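You operate a simulated robot arm through the tools that you are given. There is no shell and no other tool. Be economical: measure what you need, move in short steps, check, and stop when the job is done.

You are at the controls of a simulated two-armed robot. One attempt, no reset.

TASK
Pick up the 60 mm protector pack from the green dispatch bay with one hand, pass it to the other hand and put it on the divider lane. Set down upright: protector pack.

Only the result counts: the job must be done as asked and must still hold three seconds after the hand-in. Knocking over, shifting, dropping, spilling or breaking anything else fails it.

THE ROBOT
Two 7-joint arms with two-finger parallel grippers on one trunk, on a base that drives. Base frame: it is fixed to the floor where the robot stands at the start and does not move with it; the origin is under the middle of the robot, x ahead of it, y to its left, z up. Units: cm, degrees, N and s.
The left shoulder is at the start at [5, 16.5, 105.5], the right one opposite. With the tool pointing down near the work surface each hand reaches from about 22 to 70 cm from the robot's upright axis, wherever it stands, measured 20 degrees to its own side. Places, roughly: divider lane [50, 390, 90]. Payload 3.91 kg a hand.
Tool frame (each hand has its own): the origin (TCP) lies between the finger pads and is the grasp point; the fingertips stand 3 cm ahead of it; z points along the fingers, y is the line along which they close. Largest opening 11 cm; finger width 2, thickness 1; the body of the gripper, 4.8 by 11.2 cm, starts 5.5 cm behind the TCP.
Orientation is told as [roll, pitch, yaw] about the base's x, y, z axes, in that order, counted from this pose: with the fingers straight down and closing along the base's y, the tool's x points along the base's -x, its y along +y and its z along -z.

THE INTERFACE
- The arms move only by the tool jog_arm. It takes "left_motion", "right_motion" or both (then of equal length, played together; a hand with none holds still); each is a list of rows, each a list of 7 numbers: the shift along the tool's x, y, z in cm, then the turn, a rotation vector about the tool's x, y, z in degrees, then the finger opening in cm, from 0 to 11. In form: [[x, y, z, wx, wy, wz, claw], ...]. A call has 1 to 8 rows; each row shifts and turns the commanded pose from where the row before left it, along the tool's axes as they then stand. A row lasts 0.2 s, in which the tool goes at most 5 cm and 8.6 degrees; a call with a longer step from one row to the next is refused whole, and so is a gripper value outside its range. A pose out of reach is approached as far as the arm can. The call stops where the force on the tool passes 40 N (or 10 N more than at its start, if that is more) or the arm is blocked; 0.2 s more then pass. The fingers move at their own pace (about 4.5 cm/s each) and stop on an object; they squeeze with about 42 N. The grip force told is the motor's: it shows also when the fingers shut on nothing. Time passes only in rows, and 0.2 s behind the last, so rows that do not move let the fingers close. The reply holds the time, the measured pose of the TCP, the force on the tool along the base axes, the opening and the grip force, in the units named above and with some noise, with the torque about the TCP (base axes, N m) and any sound that the robot's microphone picked up.
- Cameras (640 x 400 px; columns grow to the right, rows downward): "scene" is now at [10.75, 4.38, 122.76]; the picture's right is [0.49, -0.87, 0.00], its down [-0.48, -0.27, -0.84] and it looks along [0.73, 0.41, -0.55] (base axes); focal length 267 px, centre (320, 200). "left" rides on the left gripper at [7.2, -1.7, -10.3] in its tool frame; the picture's right is [0.23, 0.97, 0.00], its down [-0.76, 0.18, -0.62] and it looks along [-0.61, 0.14, 0.78] (tool axes); focal length 222 px, centre (320, 200). "right" rides on the right gripper at [7.2, 1.7, -10.3] in its tool frame; the picture's right is [-0.23, 0.97, 0.00], its down [-0.76, -0.18, -0.62] and it looks along [-0.61, -0.14, 0.78] (tool axes); focal length 222 px, centre (320, 200). There is no depth. A picture from a camera that has moved, and an enlarged one, comes with that camera's place and axes in the base frame and with its lens.
- grab_frame(camera): a new picture of that camera. It takes no simulated time.
- raise_lower(by): slides the trunk up (or, below 0, down) by that many cm; the arms and the scene camera ride with it, the base frame stays. It gives what a move gives, with no picture.
- roll_base(legs): drives the robot by 1 to 6 legs, each [ahead, left, turn to the left] in cm, cm and degrees, along the robot's own axes; the way and the turn of a leg run together, so that a leg with both is an arc; at most 150 cm and 180 degrees a leg. The arms and the cameras ride along, it lands a little off, and it stops where it bumps. It gives what a move gives.
- turn_head(pan, tilt): turns the head with the scene camera to pan (to the left, within 80 degrees either way) and tilt (down, from -29 to 69), counted from straight ahead of the robot. It gives what a move gives.
- close_up(camera, box): a new picture of the part [left, top, right, bottom] of that camera's present view, enlarged. It takes no simulated time.
- job_done(): hands the job in; it is judged then, once.

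Go step by step. Nothing tells you exact positions but the pictures and the camera data: compare them with the known pose of the tool, close in by small moves and look again before you grip or let go. The budget is 120 turns and 92 pictures, counting those below and the enlarged ones. Unless the task says otherwise, let go and move clear before handing in, and close with one line.

The tools are called after "Call:" by a JSON object that holds its "fn" and its "kwargs". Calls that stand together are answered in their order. jog_arm: Moves the arms, as the interface text tells. Its arguments: {"type":"object","properties":{"left_motion":{"type":"array"},"right_motion":{"type":"array"}},"required":[]} The other tools are called the same way: raise_lower (by) slides the trunk up or down; roll_base (legs) drives the base; turn_head (pan, tilt) turns the head that bears the scene camera; grab_frame (camera) takes a picture; close_up (camera, box) takes an enlarged picture of a part of a camera's view; job_done () hands the job in.

At the start:

```text
t: 0.0
left_tcp_pos: [31.01, 34.41, 96.84]
left_orientation: [0.0, 0.0, -0.1]
left_ft_force: [-0.7, 0.0, -0.4]
left_torque: [-0.01, -0.02, 0.01]
left_width: 11.01
left_grip_force: 0.1
right_tcp_pos: [49.92, 1.39, 96.27]
right_orientation: [0.1, 0.1, -0.1]
right_ft_force: [0.0, 0.1, -0.2]
right_torque: [0.0, -0.01, -0.03]
right_width: 10.99
right_grip_force: 0.0
trunk travel left (down, up): [-27.5, 22.8]
robot x, y, heading: [-0.07, -0.04, -0.0]
head pan, tilt: [29.1, 33.2]
```

scene: 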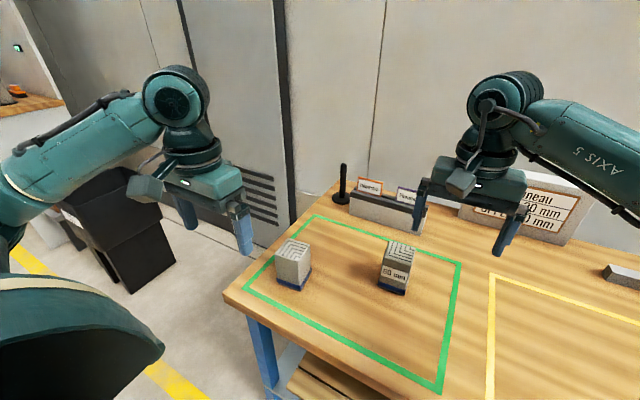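
right: 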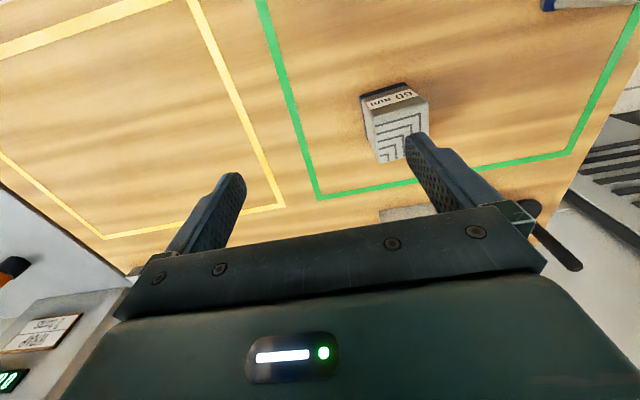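
left: 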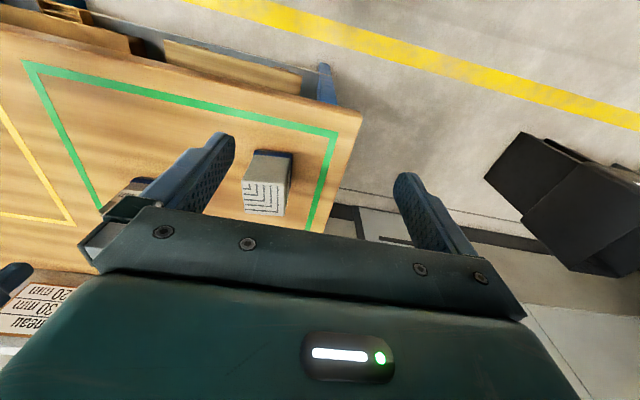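

Two packs stand in the green bay; I need to read their labels to tell which one is 60 mm.

Call:
{"fn": "close_up", "kwargs": {"camera": "scene", "box": [240, 210, 440, 335]}}

Call:
{"fn": "close_up", "kwargs": {"camera": "scene", "box": [320, 160, 640, 300]}}

Call:
{"fn": "close_up", "kwargs": {"camera": "right", "box": [340, 70, 440, 170]}}

```text
3.20 times, centred on (340, 272) of scene
camera zoom: at [10.75, 4.38, 122.76], right [0.49, -0.87, 0.0], down [-0.48, -0.27, -0.84], along [0.73, 0.41, -0.55], focal length 854 px, centre (256, -32)
```

zoom: 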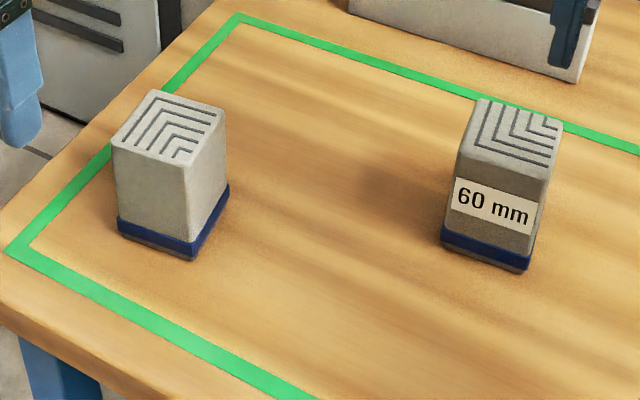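

```text
2.00 times, centred on (480, 230) of scene
camera zoom: at [10.75, 4.38, 122.76], right [0.49, -0.87, 0.0], down [-0.48, -0.27, -0.84], along [0.73, 0.41, -0.55], focal length 534 px, centre (0, 140)
```

zoom: 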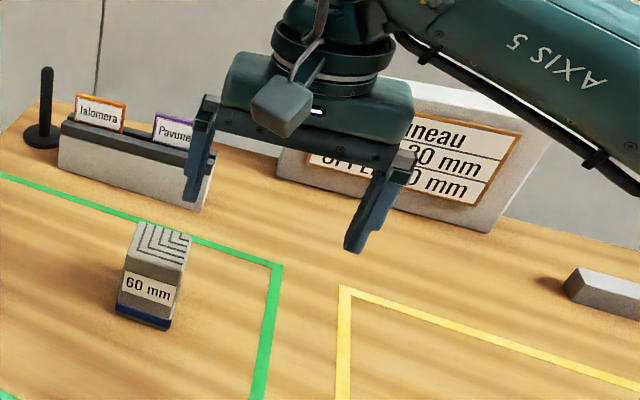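

```text
4.00 times, centred on (390, 120) of right
camera zoom: at [42.59, 3.09, 106.68], right [0.23, 0.97, 0.0], down [0.76, -0.18, 0.62], along [0.61, -0.14, -0.78], focal length 888 px, centre (40, 520)
```

zoom: 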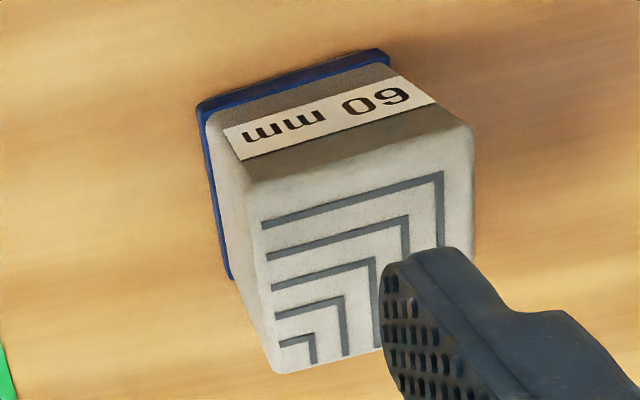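

The pack marked 60 mm is the right one, around [54, 10], with a height of about 8.5. Before I choose the grips I look toward the divider lane.

Call:
{"fn": "turn_head", "kwargs": {"pan": 80, "tilt": 5}}

Call:
{"fn": "grab_frame", "kwargs": {"camera": "scene"}}

Call:
{"fn": "close_up", "kwargs": {"camera": "scene", "box": [300, 150, 460, 250]}}

```text
t: 1.2
left_tcp_pos: [31.13, 34.33, 96.9]
left_orientation: [0.0, -0.1, 0.0]
left_ft_force: [0.2, -0.3, -0.6]
left_torque: [-0.02, 0.0, 0.02]
left_width: 11.01
left_grip_force: 0.0
right_tcp_pos: [49.98, 1.38, 96.33]
right_orientation: [0.0, 0.0, -0.1]
right_ft_force: [-0.7, 0.3, 0.3]
right_torque: [0.04, -0.03, -0.02]
right_width: 11.03
right_grip_force: 0.1
trunk travel left (down, up): [-27.5, 22.8]
robot x, y, heading: [0.07, -0.29, -0.2]
head pan, tilt: [80.0, 5.0]
```

```text
85 pictures are left
camera scene: at [4.58, 9.09, 127.3], right [0.98, -0.17, 0.0], down [-0.02, -0.09, -1.0], along [0.17, 0.98, -0.09], focal length 267 px, centre (320, 200)
```

scene: 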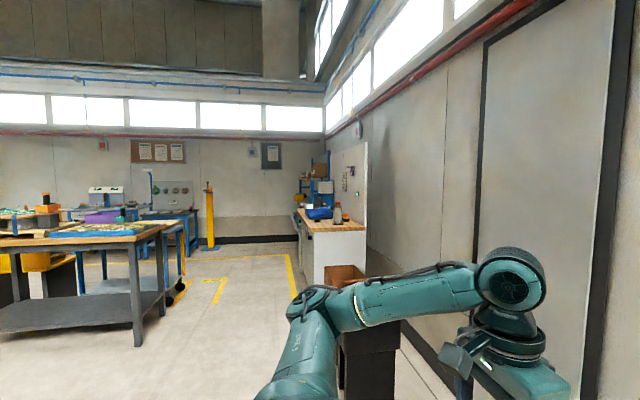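

```text
4.00 times, centred on (380, 200) of scene
camera zoom: at [4.58, 9.09, 127.3], right [0.98, -0.17, 0.0], down [-0.02, -0.09, -1.0], along [0.17, 0.98, -0.09], focal length 1068 px, centre (80, 200)
```

zoom: 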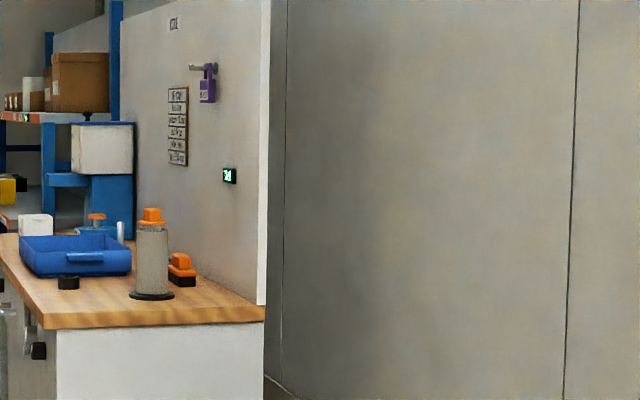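

The lane should appear near pixel (306, 203). I enlarge that part.

Call:
{"fn": "close_up", "kwargs": {"camera": "scene", "box": [280, 170, 344, 210]}}

Call:
{"fn": "close_up", "kwargs": {"camera": "scene", "box": [280, 195, 344, 235]}}

```text
10.00 times, centred on (312, 190) of scene
camera zoom: at [4.58, 9.09, 127.3], right [0.98, -0.17, 0.0], down [-0.02, -0.09, -1.0], along [0.17, 0.98, -0.09], focal length 2669 px, centre (400, 300)
```

zoom: 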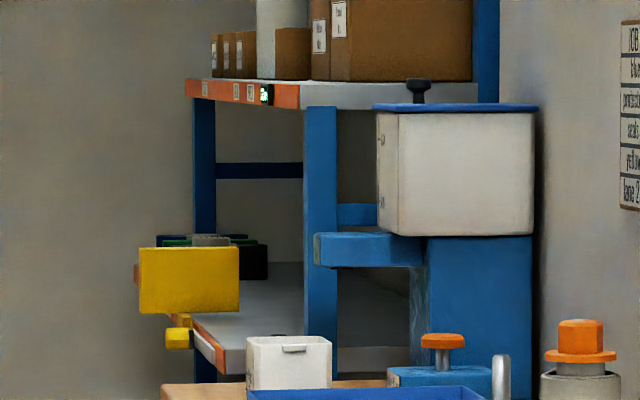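

```text
10.00 times, centred on (312, 215) of scene
camera zoom: at [4.58, 9.09, 127.3], right [0.98, -0.17, 0.0], down [-0.02, -0.09, -1.0], along [0.17, 0.98, -0.09], focal length 2669 px, centre (400, 50)
```

zoom: 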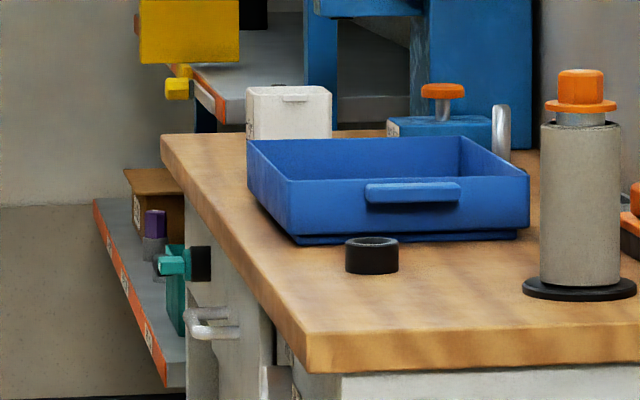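

The lane sits on a rack shelf with another shelf about 30 cm above it. I'll pick top-down with the right hand, and the left will take the pack with a tilted grip from the side. First the right hand hovers over the pack at about [54.7, 10].

Call:
{"fn": "jog_arm", "kwargs": {"right_motion": [[-1.57, 2.87, 2.1, 0, 0, -1.3, 11], [-1.57, 2.87, 2.1, 0, 0, -1.3, 11], [-1.57, 2.87, 2.1, 0, 0, -1.4, 11], [0, 0, 0, 0, 0, 0, 11]]}}

Call:
{"fn": "turn_head", "kwargs": {"pan": 15, "tilt": 42}}

Call:
{"fn": "grab_frame", "kwargs": {"camera": "scene"}}

Call:
{"fn": "grab_frame", "kwargs": {"camera": "right"}}

```text
t: 2.2
left_tcp_pos: [31.0, 34.28, 96.82]
left_orientation: [0.0, 0.1, 0.0]
left_ft_force: [-0.1, -0.2, -0.7]
left_torque: [-0.01, -0.02, 0.04]
left_width: 11.0
left_grip_force: 0.0
right_tcp_pos: [54.14, 10.02, 90.01]
right_orientation: [0.0, 0.0, 4.1]
right_ft_force: [0.1, -0.1, -0.7]
right_torque: [-0.03, -0.01, -0.03]
right_width: 11.0
right_grip_force: 0.0
trunk travel left (down, up): [-27.5, 22.8]
robot x, y, heading: [0.11, 0.16, 0.0]
head pan, tilt: [80.0, 5.0]
```

```text
t: 3.5
left_tcp_pos: [31.1, 34.44, 96.89]
left_orientation: [0.0, 0.0, 0.0]
left_ft_force: [-0.6, -0.4, -0.9]
left_torque: [-0.01, -0.03, 0.0]
left_width: 10.99
left_grip_force: 0.1
right_tcp_pos: [54.22, 10.07, 89.93]
right_orientation: [0.1, -0.1, 4.0]
right_ft_force: [-0.2, 0.2, 1.2]
right_torque: [-0.01, 0.0, -0.02]
right_width: 11.01
right_grip_force: 0.1
trunk travel left (down, up): [-27.5, 22.8]
robot x, y, heading: [-0.13, -0.04, -0.0]
head pan, tilt: [15.0, 42.0]
```

```text
81 pictures are left
camera scene: at [11.06, 2.22, 121.44], right [0.26, -0.97, 0.0], down [-0.65, -0.17, -0.74], along [0.72, 0.19, -0.67], focal length 267 px, centre (320, 200)
```

scene: 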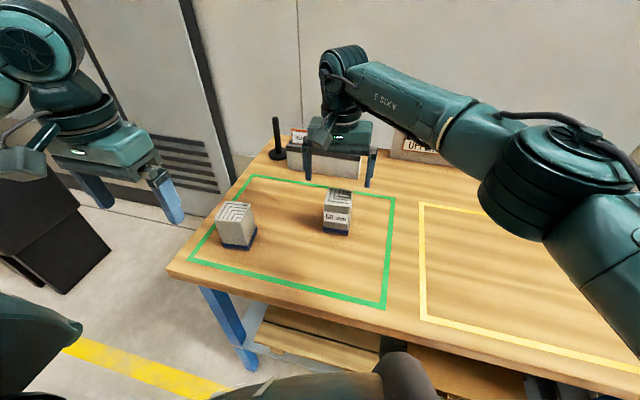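

```text
80 pictures are left
camera right: at [46.75, 11.25, 100.36], right [0.16, 0.99, 0.0], down [0.77, -0.12, 0.62], along [0.62, -0.1, -0.78], focal length 222 px, centre (320, 200)
```

right: 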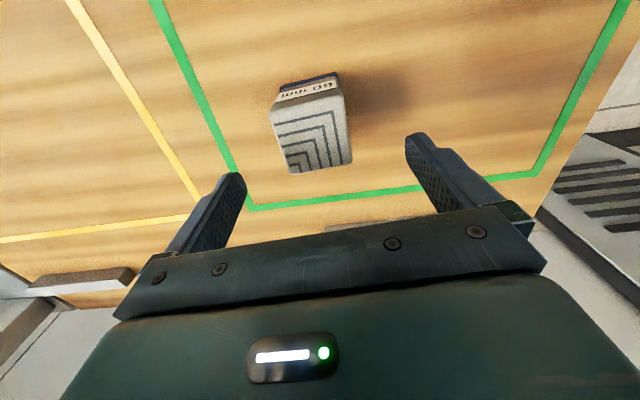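

The pack's centre comes out at about [54.4, 9.5] with a yaw near 3°. I correct, go down over it and close.

Call:
{"fn": "jog_arm", "kwargs": {"right_motion": [[-0.2, -0.55, 0.5, 0, 0, 1, 11], [0, 0, 3, 0, 0, 0, 11], [0, 0, 3, 0, 0, 0, 11], [0, 0, 3, 0, 0, 0, 11], [0, 0, 0, 0, 0, 0, 11]]}}

Call:
{"fn": "grab_frame", "kwargs": {"camera": "right"}}

Call:
{"fn": "close_up", "kwargs": {"camera": "scene", "box": [260, 140, 420, 260]}}

```text
t: 4.8
left_tcp_pos: [31.0, 34.44, 96.81]
left_orientation: [0.0, 0.1, 0.0]
left_ft_force: [0.0, -0.4, -0.4]
left_torque: [-0.01, -0.02, -0.01]
left_width: 11.0
left_grip_force: 0.1
right_tcp_pos: [54.59, 9.46, 80.53]
right_orientation: [0.0, 0.0, 2.9]
right_ft_force: [0.1, -0.2, -0.8]
right_torque: [-0.01, -0.01, -0.03]
right_width: 11.01
right_grip_force: 0.1
trunk travel left (down, up): [-27.5, 22.8]
robot x, y, heading: [-0.14, 0.2, 0.1]
head pan, tilt: [15.0, 42.0]
```

```text
79 pictures are left
camera right: at [47.24, 10.87, 90.86], right [0.18, 0.98, 0.0], down [0.77, -0.14, 0.62], along [0.61, -0.11, -0.78], focal length 222 px, centre (320, 200)
```

right: 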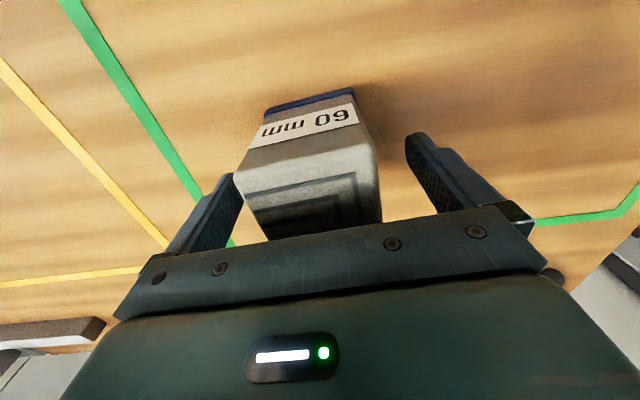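

```text
3.33 times, centred on (340, 200) of scene
camera zoom: at [11.06, 2.21, 121.44], right [0.26, -0.97, 0.0], down [-0.65, -0.17, -0.74], along [0.72, 0.19, -0.67], focal length 890 px, centre (253, 200)
```

zoom: 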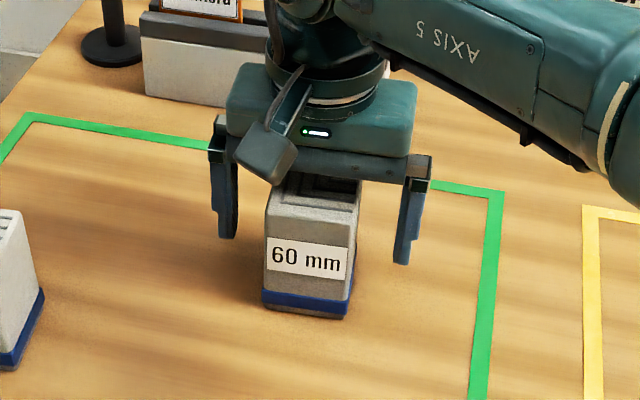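

The fingers straddle the pack, so I close them.

Call:
{"fn": "jog_arm", "kwargs": {"right_motion": [[0, 0, 0, 0, 0, 0, 8], [0, 0, 0, 0, 0, 0, 7], [0, 0, 0, 0, 0, 0, 4], [0, 0, 0, 0, 0, 0, 4], [0, 0, 0, 0, 0, 0, 4], [0, 0, 0, 0, 0, 0, 4]]}}

Call:
{"fn": "close_up", "kwargs": {"camera": "scene", "box": [260, 140, 420, 260]}}

```text
t: 6.2
left_tcp_pos: [30.96, 34.49, 96.81]
left_orientation: [0.0, -0.1, 0.0]
left_ft_force: [-0.1, -0.4, 0.0]
left_torque: [0.01, -0.03, 0.0]
left_width: 10.99
left_grip_force: 0.1
right_tcp_pos: [54.65, 9.41, 80.42]
right_orientation: [0.1, 0.0, 3.0]
right_ft_force: [0.8, 0.7, -1.0]
right_torque: [0.0, -0.02, -0.01]
right_width: 5.73
right_grip_force: 42.4
trunk travel left (down, up): [-27.5, 22.8]
robot x, y, heading: [0.09, -0.01, 0.0]
head pan, tilt: [15.0, 42.0]
```

```text
3.33 times, centred on (340, 200) of scene
camera zoom: at [11.06, 2.22, 121.44], right [0.26, -0.97, 0.0], down [-0.65, -0.17, -0.74], along [0.72, 0.19, -0.67], focal length 890 px, centre (253, 200)
```

zoom: 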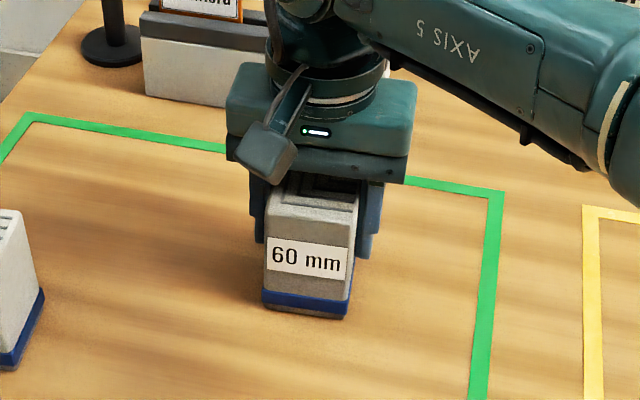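

Gripped at 5.7 cm. I lift straight up and draw back toward the middle.

Call:
{"fn": "jog_arm", "kwargs": {"right_motion": [[0, 0, -1, 0, 0, 0, 4], [0, 0, -2, 0, 0, 0, 4], [0, 0, -3, 0, 0, 0, 4], [0, 0, -4, 0, 0, 0, 4], [0, 0, -4, 0, 0, 0, 4], [2, -1.5, -4, 0, 0, 0, 4], [3, -1.5, -3.5, 0, 0, 0, 4], [3, -1.5, -3.5, 0, 0, 0, 4]]}}

Call:
{"fn": "grab_frame", "kwargs": {"camera": "scene"}}

Call:
{"fn": "grab_frame", "kwargs": {"camera": "right"}}

```text
t: 8.0
left_tcp_pos: [30.98, 34.38, 96.83]
left_orientation: [0.0, 0.0, 0.1]
left_ft_force: [0.0, -0.1, 0.2]
left_torque: [-0.01, 0.0, 0.0]
left_width: 11.03
left_grip_force: 0.0
right_tcp_pos: [46.76, 4.62, 105.61]
right_orientation: [0.1, 0.0, 3.0]
right_ft_force: [-0.2, 1.0, -2.6]
right_torque: [0.04, -0.02, 0.01]
right_width: 5.77
right_grip_force: 41.7
trunk travel left (down, up): [-27.5, 22.8]
robot x, y, heading: [-0.17, -0.17, 0.0]
head pan, tilt: [15.0, 42.0]
```

```text
76 pictures are left
camera scene: at [11.03, 2.19, 121.44], right [0.26, -0.97, 0.0], down [-0.65, -0.17, -0.74], along [0.72, 0.19, -0.67], focal length 267 px, centre (320, 200)
```

scene: 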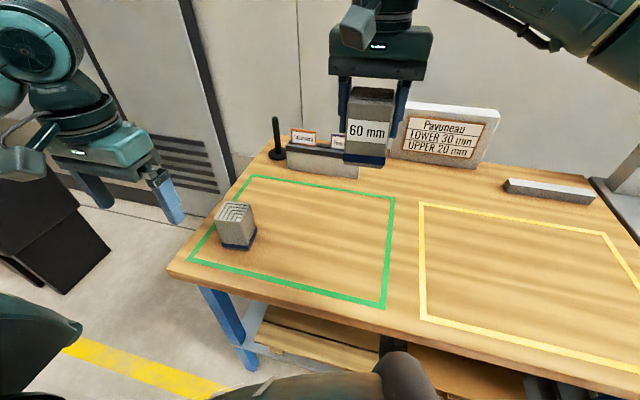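

```text
75 pictures are left
camera right: at [39.34, 5.97, 116.01], right [0.18, 0.98, 0.0], down [0.77, -0.14, 0.62], along [0.61, -0.11, -0.78], focal length 222 px, centre (320, 200)
```

right: 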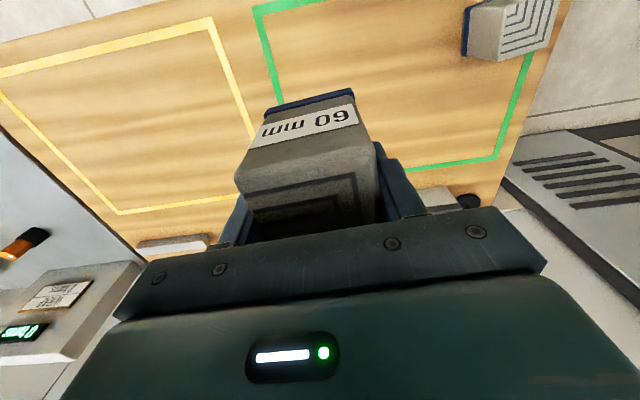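

The right hand holds the pack, but its fingers cover too much of the side for the left hand to take it with a good downward tilt. I'll set it back on its spot and re-grip higher, by the top 3 cm.

Call:
{"fn": "jog_arm", "kwargs": {"right_motion": [[-3, 1.5, 3.5, 0, 0, 0, 4], [-3, 1.5, 3.5, 0, 0, 0, 4], [-2, 1.5, 4, 0, 0, 0, 4], [0, 0, 4, 0, 0, 0, 4], [0, 0, 4, 0, 0, 0, 4], [0, 0, 3, 0, 0, 0, 4], [0, 0, 2, 0, 0, 0, 4], [0, 0, 0.8, 0, 0, 0, 4]]}}

Call:
{"fn": "close_up", "kwargs": {"camera": "scene", "box": [260, 140, 420, 260]}}

```text
t: 9.8
left_tcp_pos: [31.11, 34.34, 96.81]
left_orientation: [0.0, 0.1, 0.0]
left_ft_force: [0.0, 0.1, 0.8]
left_torque: [-0.02, -0.03, 0.01]
left_width: 11.0
left_grip_force: 0.0
right_tcp_pos: [54.69, 9.44, 80.73]
right_orientation: [0.0, -0.1, 3.1]
right_ft_force: [-0.2, -0.6, -2.7]
right_torque: [-0.02, 0.01, -0.04]
right_width: 5.76
right_grip_force: 42.0
trunk travel left (down, up): [-27.5, 22.8]
robot x, y, heading: [-0.01, 0.04, 0.1]
head pan, tilt: [15.0, 42.0]
```

```text
3.33 times, centred on (340, 200) of scene
camera zoom: at [11.08, 2.22, 121.43], right [0.26, -0.97, 0.0], down [-0.65, -0.17, -0.74], along [0.72, 0.19, -0.67], focal length 890 px, centre (253, 200)
```

zoom: 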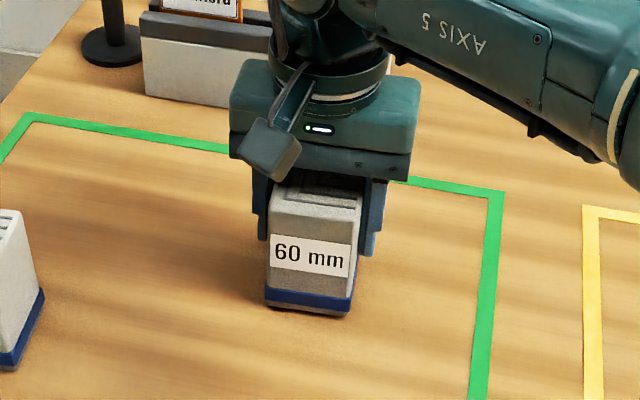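

The pack hovers about 2–3 mm above its spot. I set it down, open, raise the hand 2.6 cm and close again.

Call:
{"fn": "jog_arm", "kwargs": {"right_motion": [[0, 0, 0.15, 0, 0, 0, 4], [0, 0, 0.1, 0, 0, 0, 4], [0, 0, 0.1, 0, 0, 0, 4], [0, 0, 0, 0, 0, 0, 6.5], [0, 0, 0, 0, 0, 0, 8], [0, 0, -1.3, 0, 0, 0, 8], [0, 0, -1.2, 0, 0, 0, 8], [0, 0, 0, 0, 0, 0, 8]]}}

Call:
{"fn": "grab_frame", "kwargs": {"camera": "right"}}

Call:
{"fn": "close_up", "kwargs": {"camera": "scene", "box": [260, 140, 420, 260]}}

```text
t: 11.6
left_tcp_pos: [31.02, 34.3, 96.77]
left_orientation: [-0.1, -0.1, 0.1]
left_ft_force: [-0.1, -0.1, 0.1]
left_torque: [-0.01, 0.01, 0.02]
left_width: 11.01
left_grip_force: 0.1
right_tcp_pos: [54.79, 9.41, 82.72]
right_orientation: [0.0, 0.0, 2.9]
right_ft_force: [-0.3, 0.9, -0.2]
right_torque: [-0.02, 0.01, 0.04]
right_width: 7.99
right_grip_force: 0.0
trunk travel left (down, up): [-27.5, 22.8]
robot x, y, heading: [-0.02, 0.2, 0.0]
head pan, tilt: [15.0, 42.0]
```

```text
73 pictures are left
camera right: at [47.22, 10.86, 93.19], right [0.18, 0.98, 0.0], down [0.77, -0.14, 0.62], along [0.61, -0.11, -0.78], focal length 222 px, centre (320, 200)
```

right: 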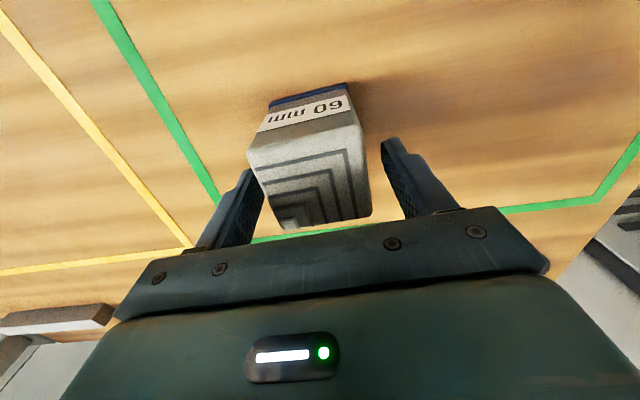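

```text
3.33 times, centred on (340, 200) of scene
camera zoom: at [11.06, 2.21, 121.44], right [0.26, -0.97, 0.0], down [-0.65, -0.17, -0.74], along [0.72, 0.19, -0.67], focal length 890 px, centre (253, 200)
```

zoom: 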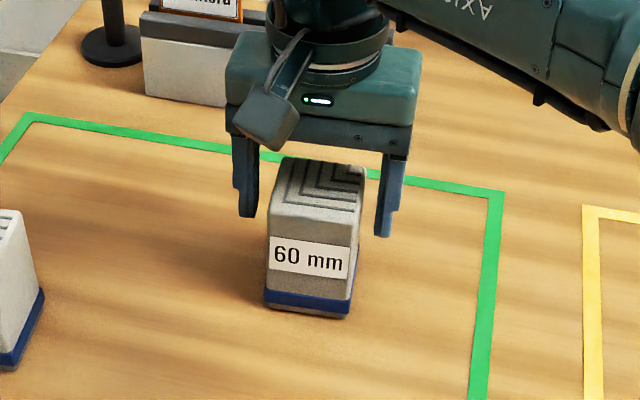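

The pack stands on its spot and the fingertips overlap about 2.5 cm of its top. I close and lift.

Call:
{"fn": "jog_arm", "kwargs": {"right_motion": [[0, 0, 0, 0, 0, 0, 4], [0, 0, 0, 0, 0, 0, 4], [0, 0, 0, 0, 0, 0, 4], [0, 0, 0, 0, 0, 0, 4], [0, 0, -1, 0, 0, 0, 4], [0, 0, -3, 0, 0, 0, 4], [0, 0, -4, 0, 0, 0, 4], [0, 0, -4, 0, 0, 0, 4]]}}

Call:
{"fn": "jog_arm", "kwargs": {"right_motion": [[0, 0, -4, 0, 0, 0, 4], [1, -0.5, -4, 0, 0, 0, 4], [3, -1.5, -3, 0, 0, 0, 4], [3, -1.5, -2, 0, 0, 0, 4], [0, 0, 0, 0, 0, 0, 4]]}}

Call:
{"fn": "grab_frame", "kwargs": {"camera": "scene"}}

Call:
{"fn": "grab_frame", "kwargs": {"camera": "right"}}

```text
t: 13.3
left_tcp_pos: [30.94, 34.41, 96.86]
left_orientation: [0.0, -0.1, 0.0]
left_ft_force: [0.2, 0.4, 0.2]
left_torque: [0.02, 0.01, -0.01]
left_width: 11.0
left_grip_force: 0.1
right_tcp_pos: [54.55, 9.62, 94.83]
right_orientation: [0.0, 0.0, 3.0]
right_ft_force: [-0.9, -0.1, -2.9]
right_torque: [-0.02, -0.02, 0.02]
right_width: 5.73
right_grip_force: 42.2
trunk travel left (down, up): [-27.5, 22.8]
robot x, y, heading: [0.12, 0.29, -0.1]
head pan, tilt: [15.0, 42.0]
```

```text
t: 14.6
left_tcp_pos: [31.07, 34.51, 96.9]
left_orientation: [0.0, -0.1, 0.0]
left_ft_force: [0.5, -0.1, -0.3]
left_torque: [0.02, 0.0, 0.0]
left_width: 10.99
left_grip_force: 0.0
right_tcp_pos: [47.86, 5.87, 107.86]
right_orientation: [0.1, 0.0, 3.0]
right_ft_force: [0.4, -0.1, -2.2]
right_torque: [0.01, 0.0, 0.01]
right_width: 5.76
right_grip_force: 42.3
trunk travel left (down, up): [-27.5, 22.8]
robot x, y, heading: [0.18, -0.28, 0.2]
head pan, tilt: [15.0, 42.0]
```

```text
71 pictures are left
camera scene: at [11.08, 2.22, 121.43], right [0.26, -0.97, 0.0], down [-0.65, -0.17, -0.74], along [0.72, 0.19, -0.67], focal length 267 px, centre (320, 200)
```

scene: 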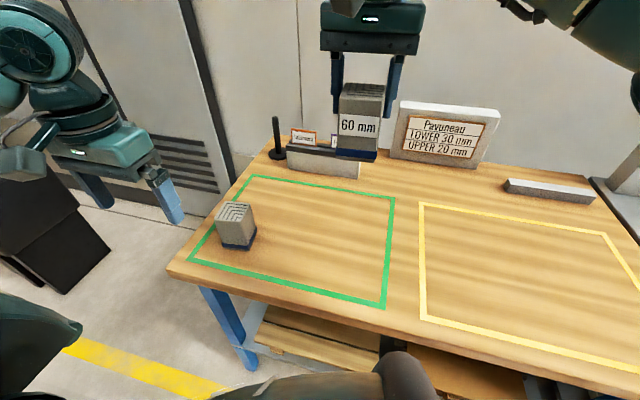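

```text
70 pictures are left
camera right: at [40.41, 7.31, 118.3], right [0.18, 0.98, 0.0], down [0.77, -0.14, 0.62], along [0.61, -0.11, -0.78], focal length 222 px, centre (320, 200)
```

right: 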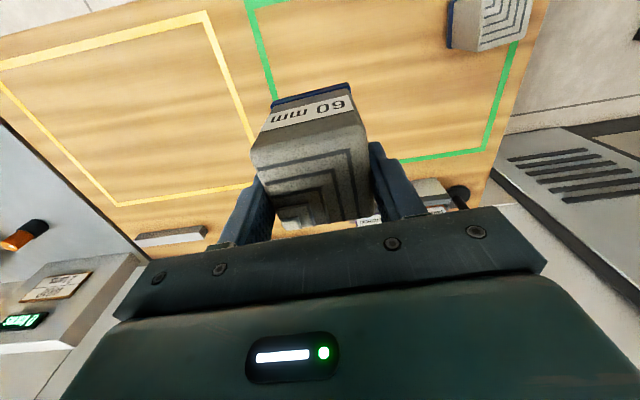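

The pack is held by its top, with its bottom at about z 99. I move it further out and lower, clear of the head, and bring the left hand forward while pitching it toward 32° below horizontal.

Call:
{"fn": "jog_arm", "kwargs": {"right_motion": [[-3.43, 1.83, 2, 0, 0, 0, 4], [-3.43, 1.83, 2, 0, 0, 0, 4], [-3.43, 1.83, 2, 0, 0, 0, 4], [0, 0, 0, 0, 0, 0, 4], [0, 0, 0, 0, 0, 0, 4], [0, 0, 0, 0, 0, 0, 4], [0, 0, 0, 0, 0, 0, 4], [0, 0, 0, 0, 0, 0, 4]], "left_motion": [[-4, 0, -2, 0, 0, -3, 11], [-4, 0, -2, 0, 0, 0, 11], [-4, 0, -2, 0, 0, 0, 11], [0, 0, 0, 0, -8.3, 0, 11], [0, 0, 0, 0, -8.3, 0, 11], [0, 0, 0, 0, -8.3, 0, 11], [0, 0, 0, 0, -8.3, 0, 11], [0, 0, 0, 0, -8.3, 0, 11]]}}

Call:
{"fn": "grab_frame", "kwargs": {"camera": "scene"}}

```text
t: 16.4
left_tcp_pos: [43.03, 34.74, 102.84]
left_orientation: [0.0, -41.7, 2.9]
left_ft_force: [-1.1, 0.1, 0.0]
left_torque: [-0.01, -0.02, -0.01]
left_width: 11.02
left_grip_force: 0.1
right_tcp_pos: [54.24, 8.63, 102.82]
right_orientation: [0.0, 0.1, 2.9]
right_ft_force: [0.4, -0.1, -2.4]
right_torque: [0.0, -0.03, -0.02]
right_width: 5.78
right_grip_force: 42.2
right hand out of reach, approached as far as the arm can: row 2, 3
trunk travel left (down, up): [-27.5, 22.8]
robot x, y, heading: [-0.43, -0.17, 0.2]
head pan, tilt: [15.0, 42.0]
```

```text
69 pictures are left
camera scene: at [11.05, 2.22, 121.44], right [0.26, -0.97, 0.0], down [-0.65, -0.17, -0.74], along [0.72, 0.19, -0.67], focal length 267 px, centre (320, 200)
```

scene: 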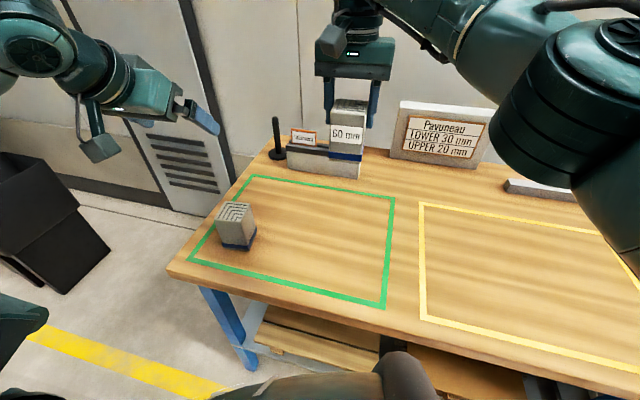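

The right hand stopped at its reach limit at [54.2, 8.6, 102.8], and that works. The left hand finishes its pitch and slides sideways to a pre-grasp point 12 cm short of the pack.

Call:
{"fn": "jog_arm", "kwargs": {"left_motion": [[0, 0, 0, 0, -8.2, 0, 11], [0, 0, 0, 0, -8.1, 0, 11], [-0.1, -4.4, -0.2, 0, 0, 0, 11], [-0.1, -4.4, -0.2, 0, 0, 0, 11], [-0.1, -4.4, -0.2, 0, 0, 0, 11], [-0.1, -4.4, -0.2, 0, 0, 0, 11], [-0.1, -4.4, -0.2, 0, 0, 0, 11], [0, 0, 0, 0, 0, 0, 11]]}}

Call:
{"fn": "grab_frame", "kwargs": {"camera": "scene"}}

Call:
{"fn": "grab_frame", "kwargs": {"camera": "left"}}

```text
t: 18.1
left_tcp_pos: [43.79, 12.8, 103.84]
left_orientation: [0.0, -57.7, 3.1]
left_ft_force: [0.2, 1.3, 0.4]
left_torque: [0.0, 0.0, -0.01]
left_width: 11.0
left_grip_force: 0.2
right_tcp_pos: [54.23, 8.49, 102.94]
right_orientation: [0.0, -0.1, 3.0]
right_ft_force: [-0.8, -0.6, -2.5]
right_torque: [0.01, -0.01, 0.0]
right_width: 5.77
right_grip_force: 41.7
trunk travel left (down, up): [-27.5, 22.8]
robot x, y, heading: [0.06, 0.14, -0.0]
head pan, tilt: [15.0, 42.0]
```

```text
68 pictures are left
camera scene: at [11.07, 2.22, 121.43], right [0.26, -0.97, 0.0], down [-0.65, -0.17, -0.74], along [0.72, 0.19, -0.67], focal length 267 px, centre (320, 200)
```

scene: 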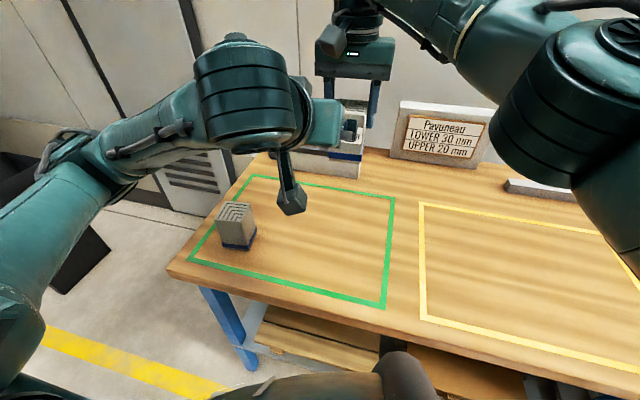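

```text
67 pictures are left
camera left: at [31.23, 10.49, 103.24], right [-0.17, 0.97, -0.19], down [-0.13, 0.17, 0.98], along [0.98, 0.19, 0.1], focal length 222 px, centre (320, 200)
```

left: 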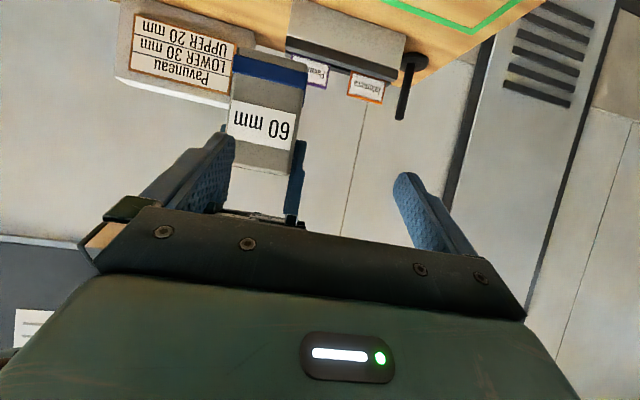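

I align in y, then advance half the way and look again.

Call:
{"fn": "jog_arm", "kwargs": {"left_motion": [[0, -4.8, 0, 0, 0, 0, 11], [0, 0, 3, 0, 0, 0, 11], [0, 0, 3, 0, 0, 0, 11], [0, 0, 0, 0, 0, 0, 11]]}}

Call:
{"fn": "grab_frame", "kwargs": {"camera": "left"}}

Call:
{"fn": "close_up", "kwargs": {"camera": "scene", "box": [240, 0, 440, 200]}}

Call:
{"fn": "grab_frame", "kwargs": {"camera": "right"}}

```text
t: 19.1
left_tcp_pos: [49.01, 8.21, 100.6]
left_orientation: [-0.1, -57.8, 3.0]
left_ft_force: [0.0, -0.2, 0.4]
left_torque: [0.04, 0.0, 0.03]
left_width: 11.03
left_grip_force: 0.0
right_tcp_pos: [54.25, 8.46, 102.93]
right_orientation: [-0.1, 0.0, 3.0]
right_ft_force: [-0.9, 0.1, -2.3]
right_torque: [0.0, 0.02, -0.02]
right_width: 5.76
right_grip_force: 42.4
trunk travel left (down, up): [-27.5, 22.8]
robot x, y, heading: [-0.12, -0.02, -0.3]
head pan, tilt: [15.0, 42.0]
```

```text
66 pictures are left
camera left: at [36.45, 5.93, 99.96], right [-0.17, 0.97, -0.19], down [-0.13, 0.17, 0.98], along [0.98, 0.19, 0.1], focal length 222 px, centre (320, 200)
```

left: 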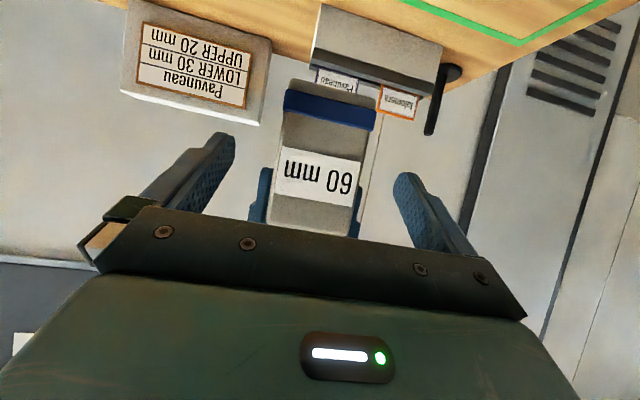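

```text
2.00 times, centred on (340, 100) of scene
camera zoom: at [11.07, 2.21, 121.43], right [0.26, -0.97, 0.0], down [-0.65, -0.17, -0.74], along [0.72, 0.19, -0.67], focal length 534 px, centre (280, 400)
```

zoom: 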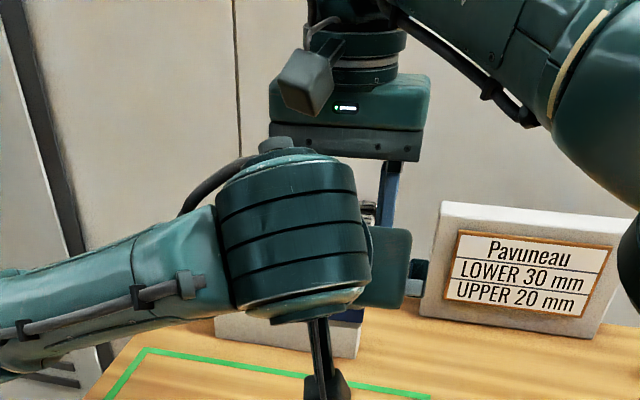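

```text
64 pictures are left
camera right: at [46.86, 9.87, 113.32], right [0.18, 0.98, 0.0], down [0.77, -0.14, 0.62], along [0.61, -0.11, -0.78], focal length 222 px, centre (320, 200)
```

right: 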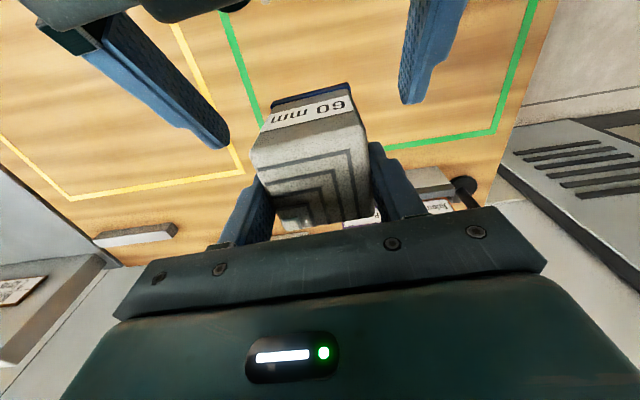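

The pack is centred between the left fingers, which will pass just under the right fingertips. I advance to the grip point.

Call:
{"fn": "jog_arm", "kwargs": {"left_motion": [[0.7, 0.15, 0, 0, 0, 0, 11], [0, 0, 2, 0, 0, 0, 11], [0, 0, 2, 0, 0, 0, 11], [0, 0, 1.8, 0, 0, 0, 11], [0, 0, 0, 0, 0, 0, 11]]}}

Call:
{"fn": "grab_frame", "kwargs": {"camera": "left"}}

Call:
{"fn": "grab_frame", "kwargs": {"camera": "right"}}

```text
t: 20.4
left_tcp_pos: [53.57, 8.66, 96.9]
left_orientation: [-0.1, -57.8, 3.0]
left_ft_force: [0.2, -0.9, -0.1]
left_torque: [0.02, 0.02, -0.03]
left_width: 10.99
left_grip_force: 0.0
right_tcp_pos: [54.21, 8.52, 102.88]
right_orientation: [0.0, 0.0, 3.1]
right_ft_force: [-0.6, -0.4, -3.3]
right_torque: [0.01, -0.04, 0.0]
right_width: 5.77
right_grip_force: 42.1
trunk travel left (down, up): [-27.5, 22.8]
robot x, y, heading: [0.04, 0.42, 0.2]
head pan, tilt: [15.0, 42.0]
```

```text
63 pictures are left
camera left: at [40.93, 6.3, 96.33], right [-0.17, 0.97, -0.19], down [-0.13, 0.17, 0.98], along [0.98, 0.19, 0.1], focal length 222 px, centre (320, 200)
```

left: 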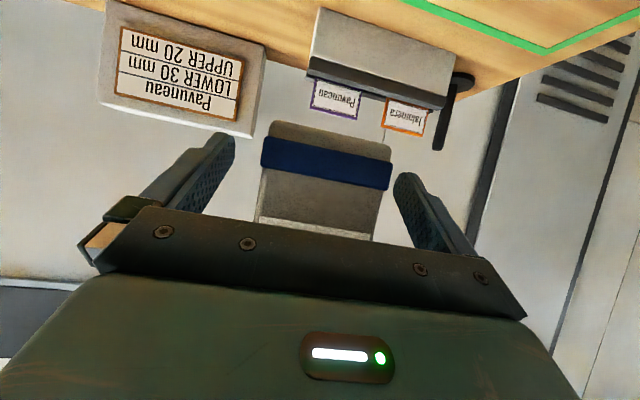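

```text
62 pictures are left
camera right: at [46.87, 9.87, 113.32], right [0.18, 0.98, 0.0], down [0.77, -0.14, 0.62], along [0.61, -0.11, -0.78], focal length 222 px, centre (320, 200)
```

right: 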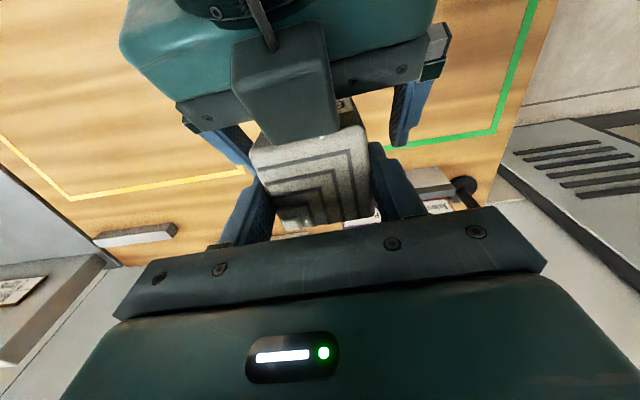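

Both hands are in place with no contact forces, and a bracket on the left hand passes near the right wrist camera, so the retreat will go straight up. I close the left fingers.

Call:
{"fn": "jog_arm", "kwargs": {"left_motion": [[0, 0, 0, 0, 0, 0, 8], [0, 0, 0, 0, 0, 0, 7], [0, 0, 0, 0, 0, 0, 6], [0, 0, 0, 0, 0, 0, 4], [0, 0, 0, 0, 0, 0, 4], [0, 0, 0, 0, 0, 0, 4]]}}

Call:
{"fn": "grab_frame", "kwargs": {"camera": "left"}}

Call:
{"fn": "grab_frame", "kwargs": {"camera": "right"}}

```text
t: 21.8
left_tcp_pos: [53.48, 8.58, 96.91]
left_orientation: [0.0, -57.7, 2.9]
left_ft_force: [0.4, -9.3, 0.0]
left_torque: [0.53, -0.08, 0.65]
left_width: 5.79
left_grip_force: 42.5
right_tcp_pos: [54.27, 8.53, 102.87]
right_orientation: [0.1, 0.0, 3.1]
right_ft_force: [-0.2, 10.0, -1.0]
right_torque: [0.1, 0.11, -0.74]
right_width: 5.78
right_grip_force: 42.1
trunk travel left (down, up): [-27.5, 22.8]
robot x, y, heading: [-0.12, -0.41, -0.3]
head pan, tilt: [15.0, 42.0]
```

```text
61 pictures are left
camera left: at [40.88, 6.26, 96.34], right [-0.17, 0.97, -0.19], down [-0.13, 0.17, 0.98], along [0.98, 0.19, 0.1], focal length 222 px, centre (320, 200)
```

left: 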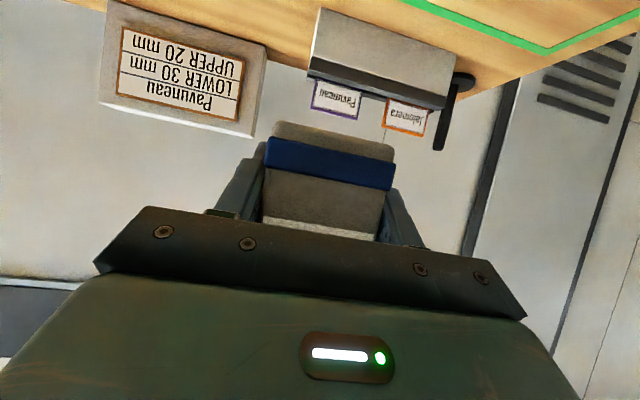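

```text
60 pictures are left
camera right: at [46.83, 9.93, 113.32], right [0.18, 0.98, 0.0], down [0.77, -0.14, 0.62], along [0.61, -0.11, -0.78], focal length 222 px, centre (320, 200)
```

right: 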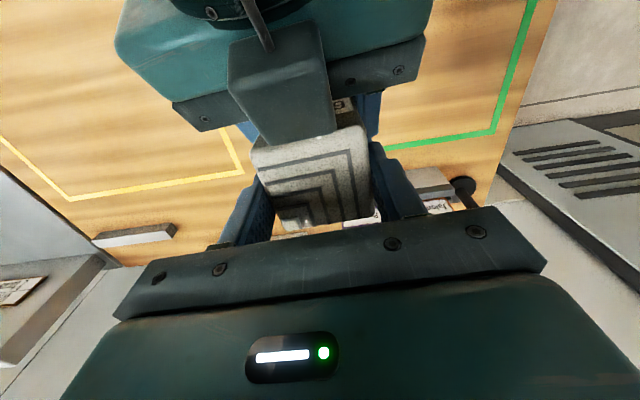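

The left hand holds the pack at 5.8 cm. I open the right fingers and make a tiny upward test step.

Call:
{"fn": "jog_arm", "kwargs": {"right_motion": [[0, 0, 0, 0, 0, 0, 7], [0, 0, 0, 0, 0, 0, 9], [0, 0, 0, 0, 0, 0, 10], [0, 0, -0.3, 0, 0, 0, 10]]}}

Call:
{"fn": "grab_frame", "kwargs": {"camera": "right"}}

```text
t: 22.8
left_tcp_pos: [53.46, 8.66, 96.95]
left_orientation: [0.1, -57.9, 2.9]
left_ft_force: [0.1, -1.0, -0.1]
left_torque: [-0.01, -0.02, 0.0]
left_width: 5.78
left_grip_force: 42.1
right_tcp_pos: [54.3, 8.5, 103.28]
right_orientation: [0.0, 0.0, 2.9]
right_ft_force: [0.5, 0.9, -0.1]
right_torque: [-0.05, 0.0, -0.01]
right_width: 9.98
right_grip_force: 0.0
trunk travel left (down, up): [-27.5, 22.8]
robot x, y, heading: [-0.15, 0.16, -0.1]
head pan, tilt: [15.0, 42.0]
```

```text
59 pictures are left
camera right: at [46.85, 9.89, 113.71], right [0.18, 0.98, 0.0], down [0.77, -0.14, 0.62], along [0.61, -0.11, -0.78], focal length 222 px, centre (320, 200)
```

right: 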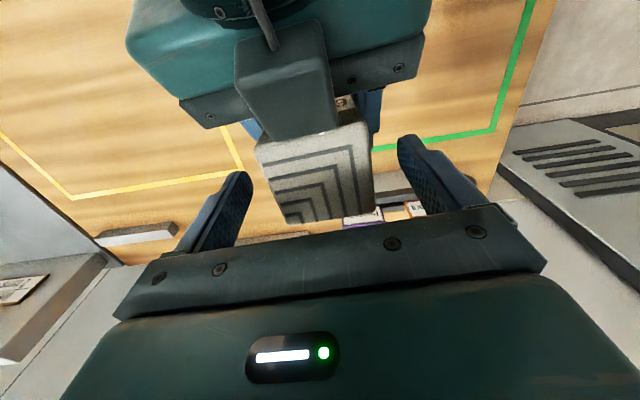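

The transfer worked and the right hand is free. I lift it clear and swing it to the right.

Call:
{"fn": "jog_arm", "kwargs": {"right_motion": [[0, 0, -2, 0, 0, 0, 10], [0, 0, -3, 0, 0, 0, 10], [0, 0, -4, 0, 0, 0, 10], [1, -3.5, -2, 0, 0, 0, 10], [1, -4.5, 0, 0, 0, 0, 10], [1, -4.5, 0, 0, 0, 0, 10], [1, -4.5, 0, 0, 0, 0, 10], [1, -4.5, 0, 0, 0, 0, 8]]}}

Call:
{"fn": "grab_frame", "kwargs": {"camera": "scene"}}

```text
t: 24.6
left_tcp_pos: [53.56, 8.57, 96.98]
left_orientation: [0.0, -57.8, 3.0]
left_ft_force: [0.9, -0.8, 0.3]
left_torque: [-0.01, 0.0, -0.01]
left_width: 5.8
left_grip_force: 42.3
right_tcp_pos: [47.87, -14.98, 111.94]
right_orientation: [0.0, -0.1, 3.0]
right_ft_force: [0.0, -1.1, -0.6]
right_torque: [0.02, -0.02, -0.02]
right_width: 7.99
right_grip_force: 0.2
right hand out of reach, approached as far as the arm can: row 1, 2, 3
trunk travel left (down, up): [-27.5, 22.8]
robot x, y, heading: [0.06, -0.39, -0.1]
head pan, tilt: [15.0, 42.0]
```

```text
58 pictures are left
camera scene: at [11.06, 2.17, 121.44], right [0.26, -0.97, 0.0], down [-0.65, -0.17, -0.74], along [0.72, 0.19, -0.67], focal length 267 px, centre (320, 200)
```

scene: 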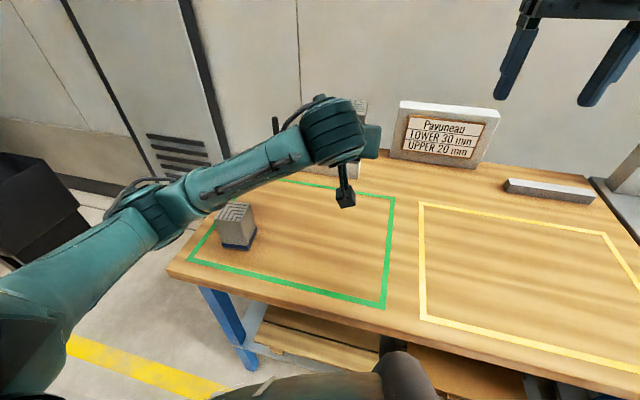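

The left hand raises and draws in the pack for driving, and the right draws back too.

Call:
{"fn": "jog_arm", "kwargs": {"left_motion": [[-3.38, 0, -2.13, 0, 0, 0, 4], [-3.38, 0, -2.13, 0, 0, 0, 4], [-3.38, 0, -2.13, 0, 0, 0, 4], [1.9, 2.8, -3.05, 0, 0, 0, 4], [1.9, 2.8, -3.05, 0, 0, 0, 4], [1.9, 2.8, -3.05, 0, 0, 0, 4], [1.9, 2.8, -3.05, 0, 0, 0, 4]], "right_motion": [[0, 0, 0, 0, 0, 0, 8], [0, 0, 0, 0, 0, 0, 8], [0, 0, 0, 0, 0, 0, 8], [4, 0, 0, 0, 0, 0, 6], [4, 0, 0, 0, 0, 0, 4], [4, 0, 0, 0, 0, 0, 4], [2, 0, 0, 0, 0, 0, 4]]}}

Call:
{"fn": "turn_head", "kwargs": {"pan": 70, "tilt": 35}}

Call:
{"fn": "grab_frame", "kwargs": {"camera": "scene"}}

```text
t: 26.1
left_tcp_pos: [38.48, 19.09, 108.9]
left_orientation: [0.1, -57.7, 2.8]
left_ft_force: [0.3, 0.4, -2.3]
left_torque: [0.02, 0.0, 0.0]
left_width: 5.77
left_grip_force: 42.1
right_tcp_pos: [33.7, -15.41, 112.1]
right_orientation: [0.0, 0.0, 3.0]
right_ft_force: [-0.1, -0.6, -0.3]
right_torque: [-0.03, -0.03, 0.02]
right_width: 3.99
right_grip_force: 0.1
trunk travel left (down, up): [-27.5, 22.8]
robot x, y, heading: [0.16, 0.17, -0.1]
head pan, tilt: [15.0, 42.0]
```

```text
t: 27.4
left_tcp_pos: [38.62, 18.99, 109.03]
left_orientation: [0.0, -57.7, 3.0]
left_ft_force: [-1.1, 1.1, -2.0]
left_torque: [-0.04, 0.02, 0.02]
left_width: 5.78
left_grip_force: 42.2
right_tcp_pos: [33.8, -15.48, 111.92]
right_orientation: [0.1, 0.1, 2.9]
right_ft_force: [-0.3, 0.7, -0.1]
right_torque: [0.02, -0.03, 0.01]
right_width: 4.0
right_grip_force: 0.0
trunk travel left (down, up): [-27.5, 22.8]
robot x, y, heading: [0.03, -0.01, -0.1]
head pan, tilt: [70.0, 35.0]
```

```text
57 pictures are left
camera scene: at [6.01, 8.33, 122.48], right [0.94, -0.34, 0.0], down [-0.2, -0.54, -0.82], along [0.28, 0.77, -0.57], focal length 267 px, centre (320, 200)
```

scene: 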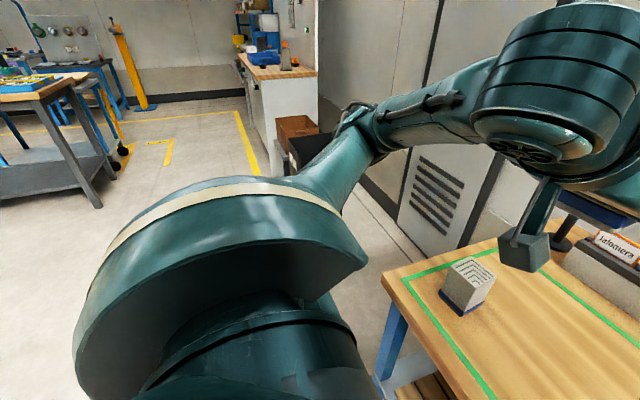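

The way along the aisle looks clear on the robot side. I back off 35 cm and slide left about 290 cm.

Call:
{"fn": "roll_base", "kwargs": {"legs": [[-35, 0, 0], [0, 150, 0], [0, 130, 0]]}}

Call:
{"fn": "turn_head", "kwargs": {"pan": 50, "tilt": 15}}

Call:
{"fn": "grab_frame", "kwargs": {"camera": "scene"}}

```text
t: 42.9
left_tcp_pos: [-1.25, 302.27, 108.92]
left_orientation: [0.0, -57.7, 5.1]
left_ft_force: [0.2, -0.1, -2.6]
left_torque: [-0.02, 0.01, -0.01]
left_width: 5.79
left_grip_force: 41.9
right_tcp_pos: [-4.8, 267.5, 112.01]
right_orientation: [0.0, 0.0, 5.2]
right_ft_force: [-0.4, -0.4, 0.5]
right_torque: [-0.04, 0.03, 0.0]
right_width: 3.99
right_grip_force: 0.1
trunk travel left (down, up): [-27.5, 22.8]
robot x, y, heading: [-38.93, 281.94, 2.2]
head pan, tilt: [70.0, 35.0]
```

```text
t: 43.8
left_tcp_pos: [-1.14, 302.24, 108.96]
left_orientation: [0.1, -57.7, 5.1]
left_ft_force: [-0.1, -0.4, -2.3]
left_torque: [0.02, 0.02, 0.03]
left_width: 5.78
left_grip_force: 41.8
right_tcp_pos: [-4.75, 267.49, 112.02]
right_orientation: [0.0, 0.0, 5.1]
right_ft_force: [0.0, 0.7, -0.4]
right_torque: [-0.02, 0.0, -0.01]
right_width: 3.97
right_grip_force: 0.1
trunk travel left (down, up): [-27.5, 22.8]
robot x, y, heading: [-38.86, 282.04, 2.1]
head pan, tilt: [50.0, 15.0]
```

```text
56 pictures are left
camera scene: at [-30.35, 289.38, 125.68], right [0.79, -0.61, 0.0], down [-0.16, -0.2, -0.97], along [0.59, 0.76, -0.26], focal length 267 px, centre (320, 200)
```

scene: 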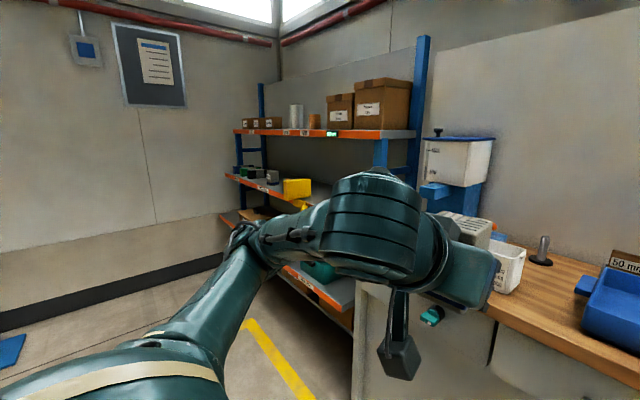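

The rack stands just beyond the counter. I slide on until I'm in front of it.

Call:
{"fn": "roll_base", "kwargs": {"legs": [[0, 100, -2]]}}

Call:
{"fn": "turn_head", "kwargs": {"pan": 0, "tilt": 20}}

Call:
{"fn": "grab_frame", "kwargs": {"camera": "scene"}}

```text
t: 49.0
left_tcp_pos: [-3.15, 403.11, 109.1]
left_orientation: [-0.1, -57.8, 3.7]
left_ft_force: [0.0, 0.3, -2.2]
left_torque: [0.01, -0.02, 0.03]
left_width: 5.79
left_grip_force: 41.9
right_tcp_pos: [-7.56, 368.44, 112.07]
right_orientation: [0.0, 0.0, 3.7]
right_ft_force: [0.4, 0.0, 0.1]
right_torque: [0.02, -0.03, 0.01]
right_width: 3.98
right_grip_force: 0.1
trunk travel left (down, up): [-27.5, 22.8]
robot x, y, heading: [-41.74, 383.41, 0.6]
head pan, tilt: [50.0, 15.0]
```

```text
t: 50.2
left_tcp_pos: [-3.25, 402.98, 108.95]
left_orientation: [0.0, -57.7, 3.7]
left_ft_force: [-0.8, -1.6, -3.0]
left_torque: [-0.01, -0.02, 0.0]
left_width: 5.8
left_grip_force: 42.5
right_tcp_pos: [-7.49, 368.37, 112.03]
right_orientation: [0.1, 0.0, 3.7]
right_ft_force: [0.2, 0.3, 0.2]
right_torque: [0.0, -0.02, 0.01]
right_width: 4.0
right_grip_force: 0.1
trunk travel left (down, up): [-27.5, 22.8]
robot x, y, heading: [-41.84, 383.57, 0.4]
head pan, tilt: [0.0, 20.0]
```

```text
55 pictures are left
camera scene: at [-29.26, 383.75, 124.87], right [0.01, -1.0, 0.0], down [-0.34, 0.0, -0.94], along [0.94, 0.01, -0.34], focal length 267 px, centre (320, 200)
```

scene: 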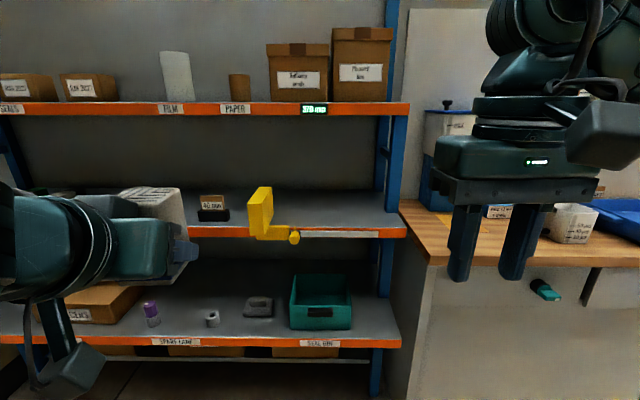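

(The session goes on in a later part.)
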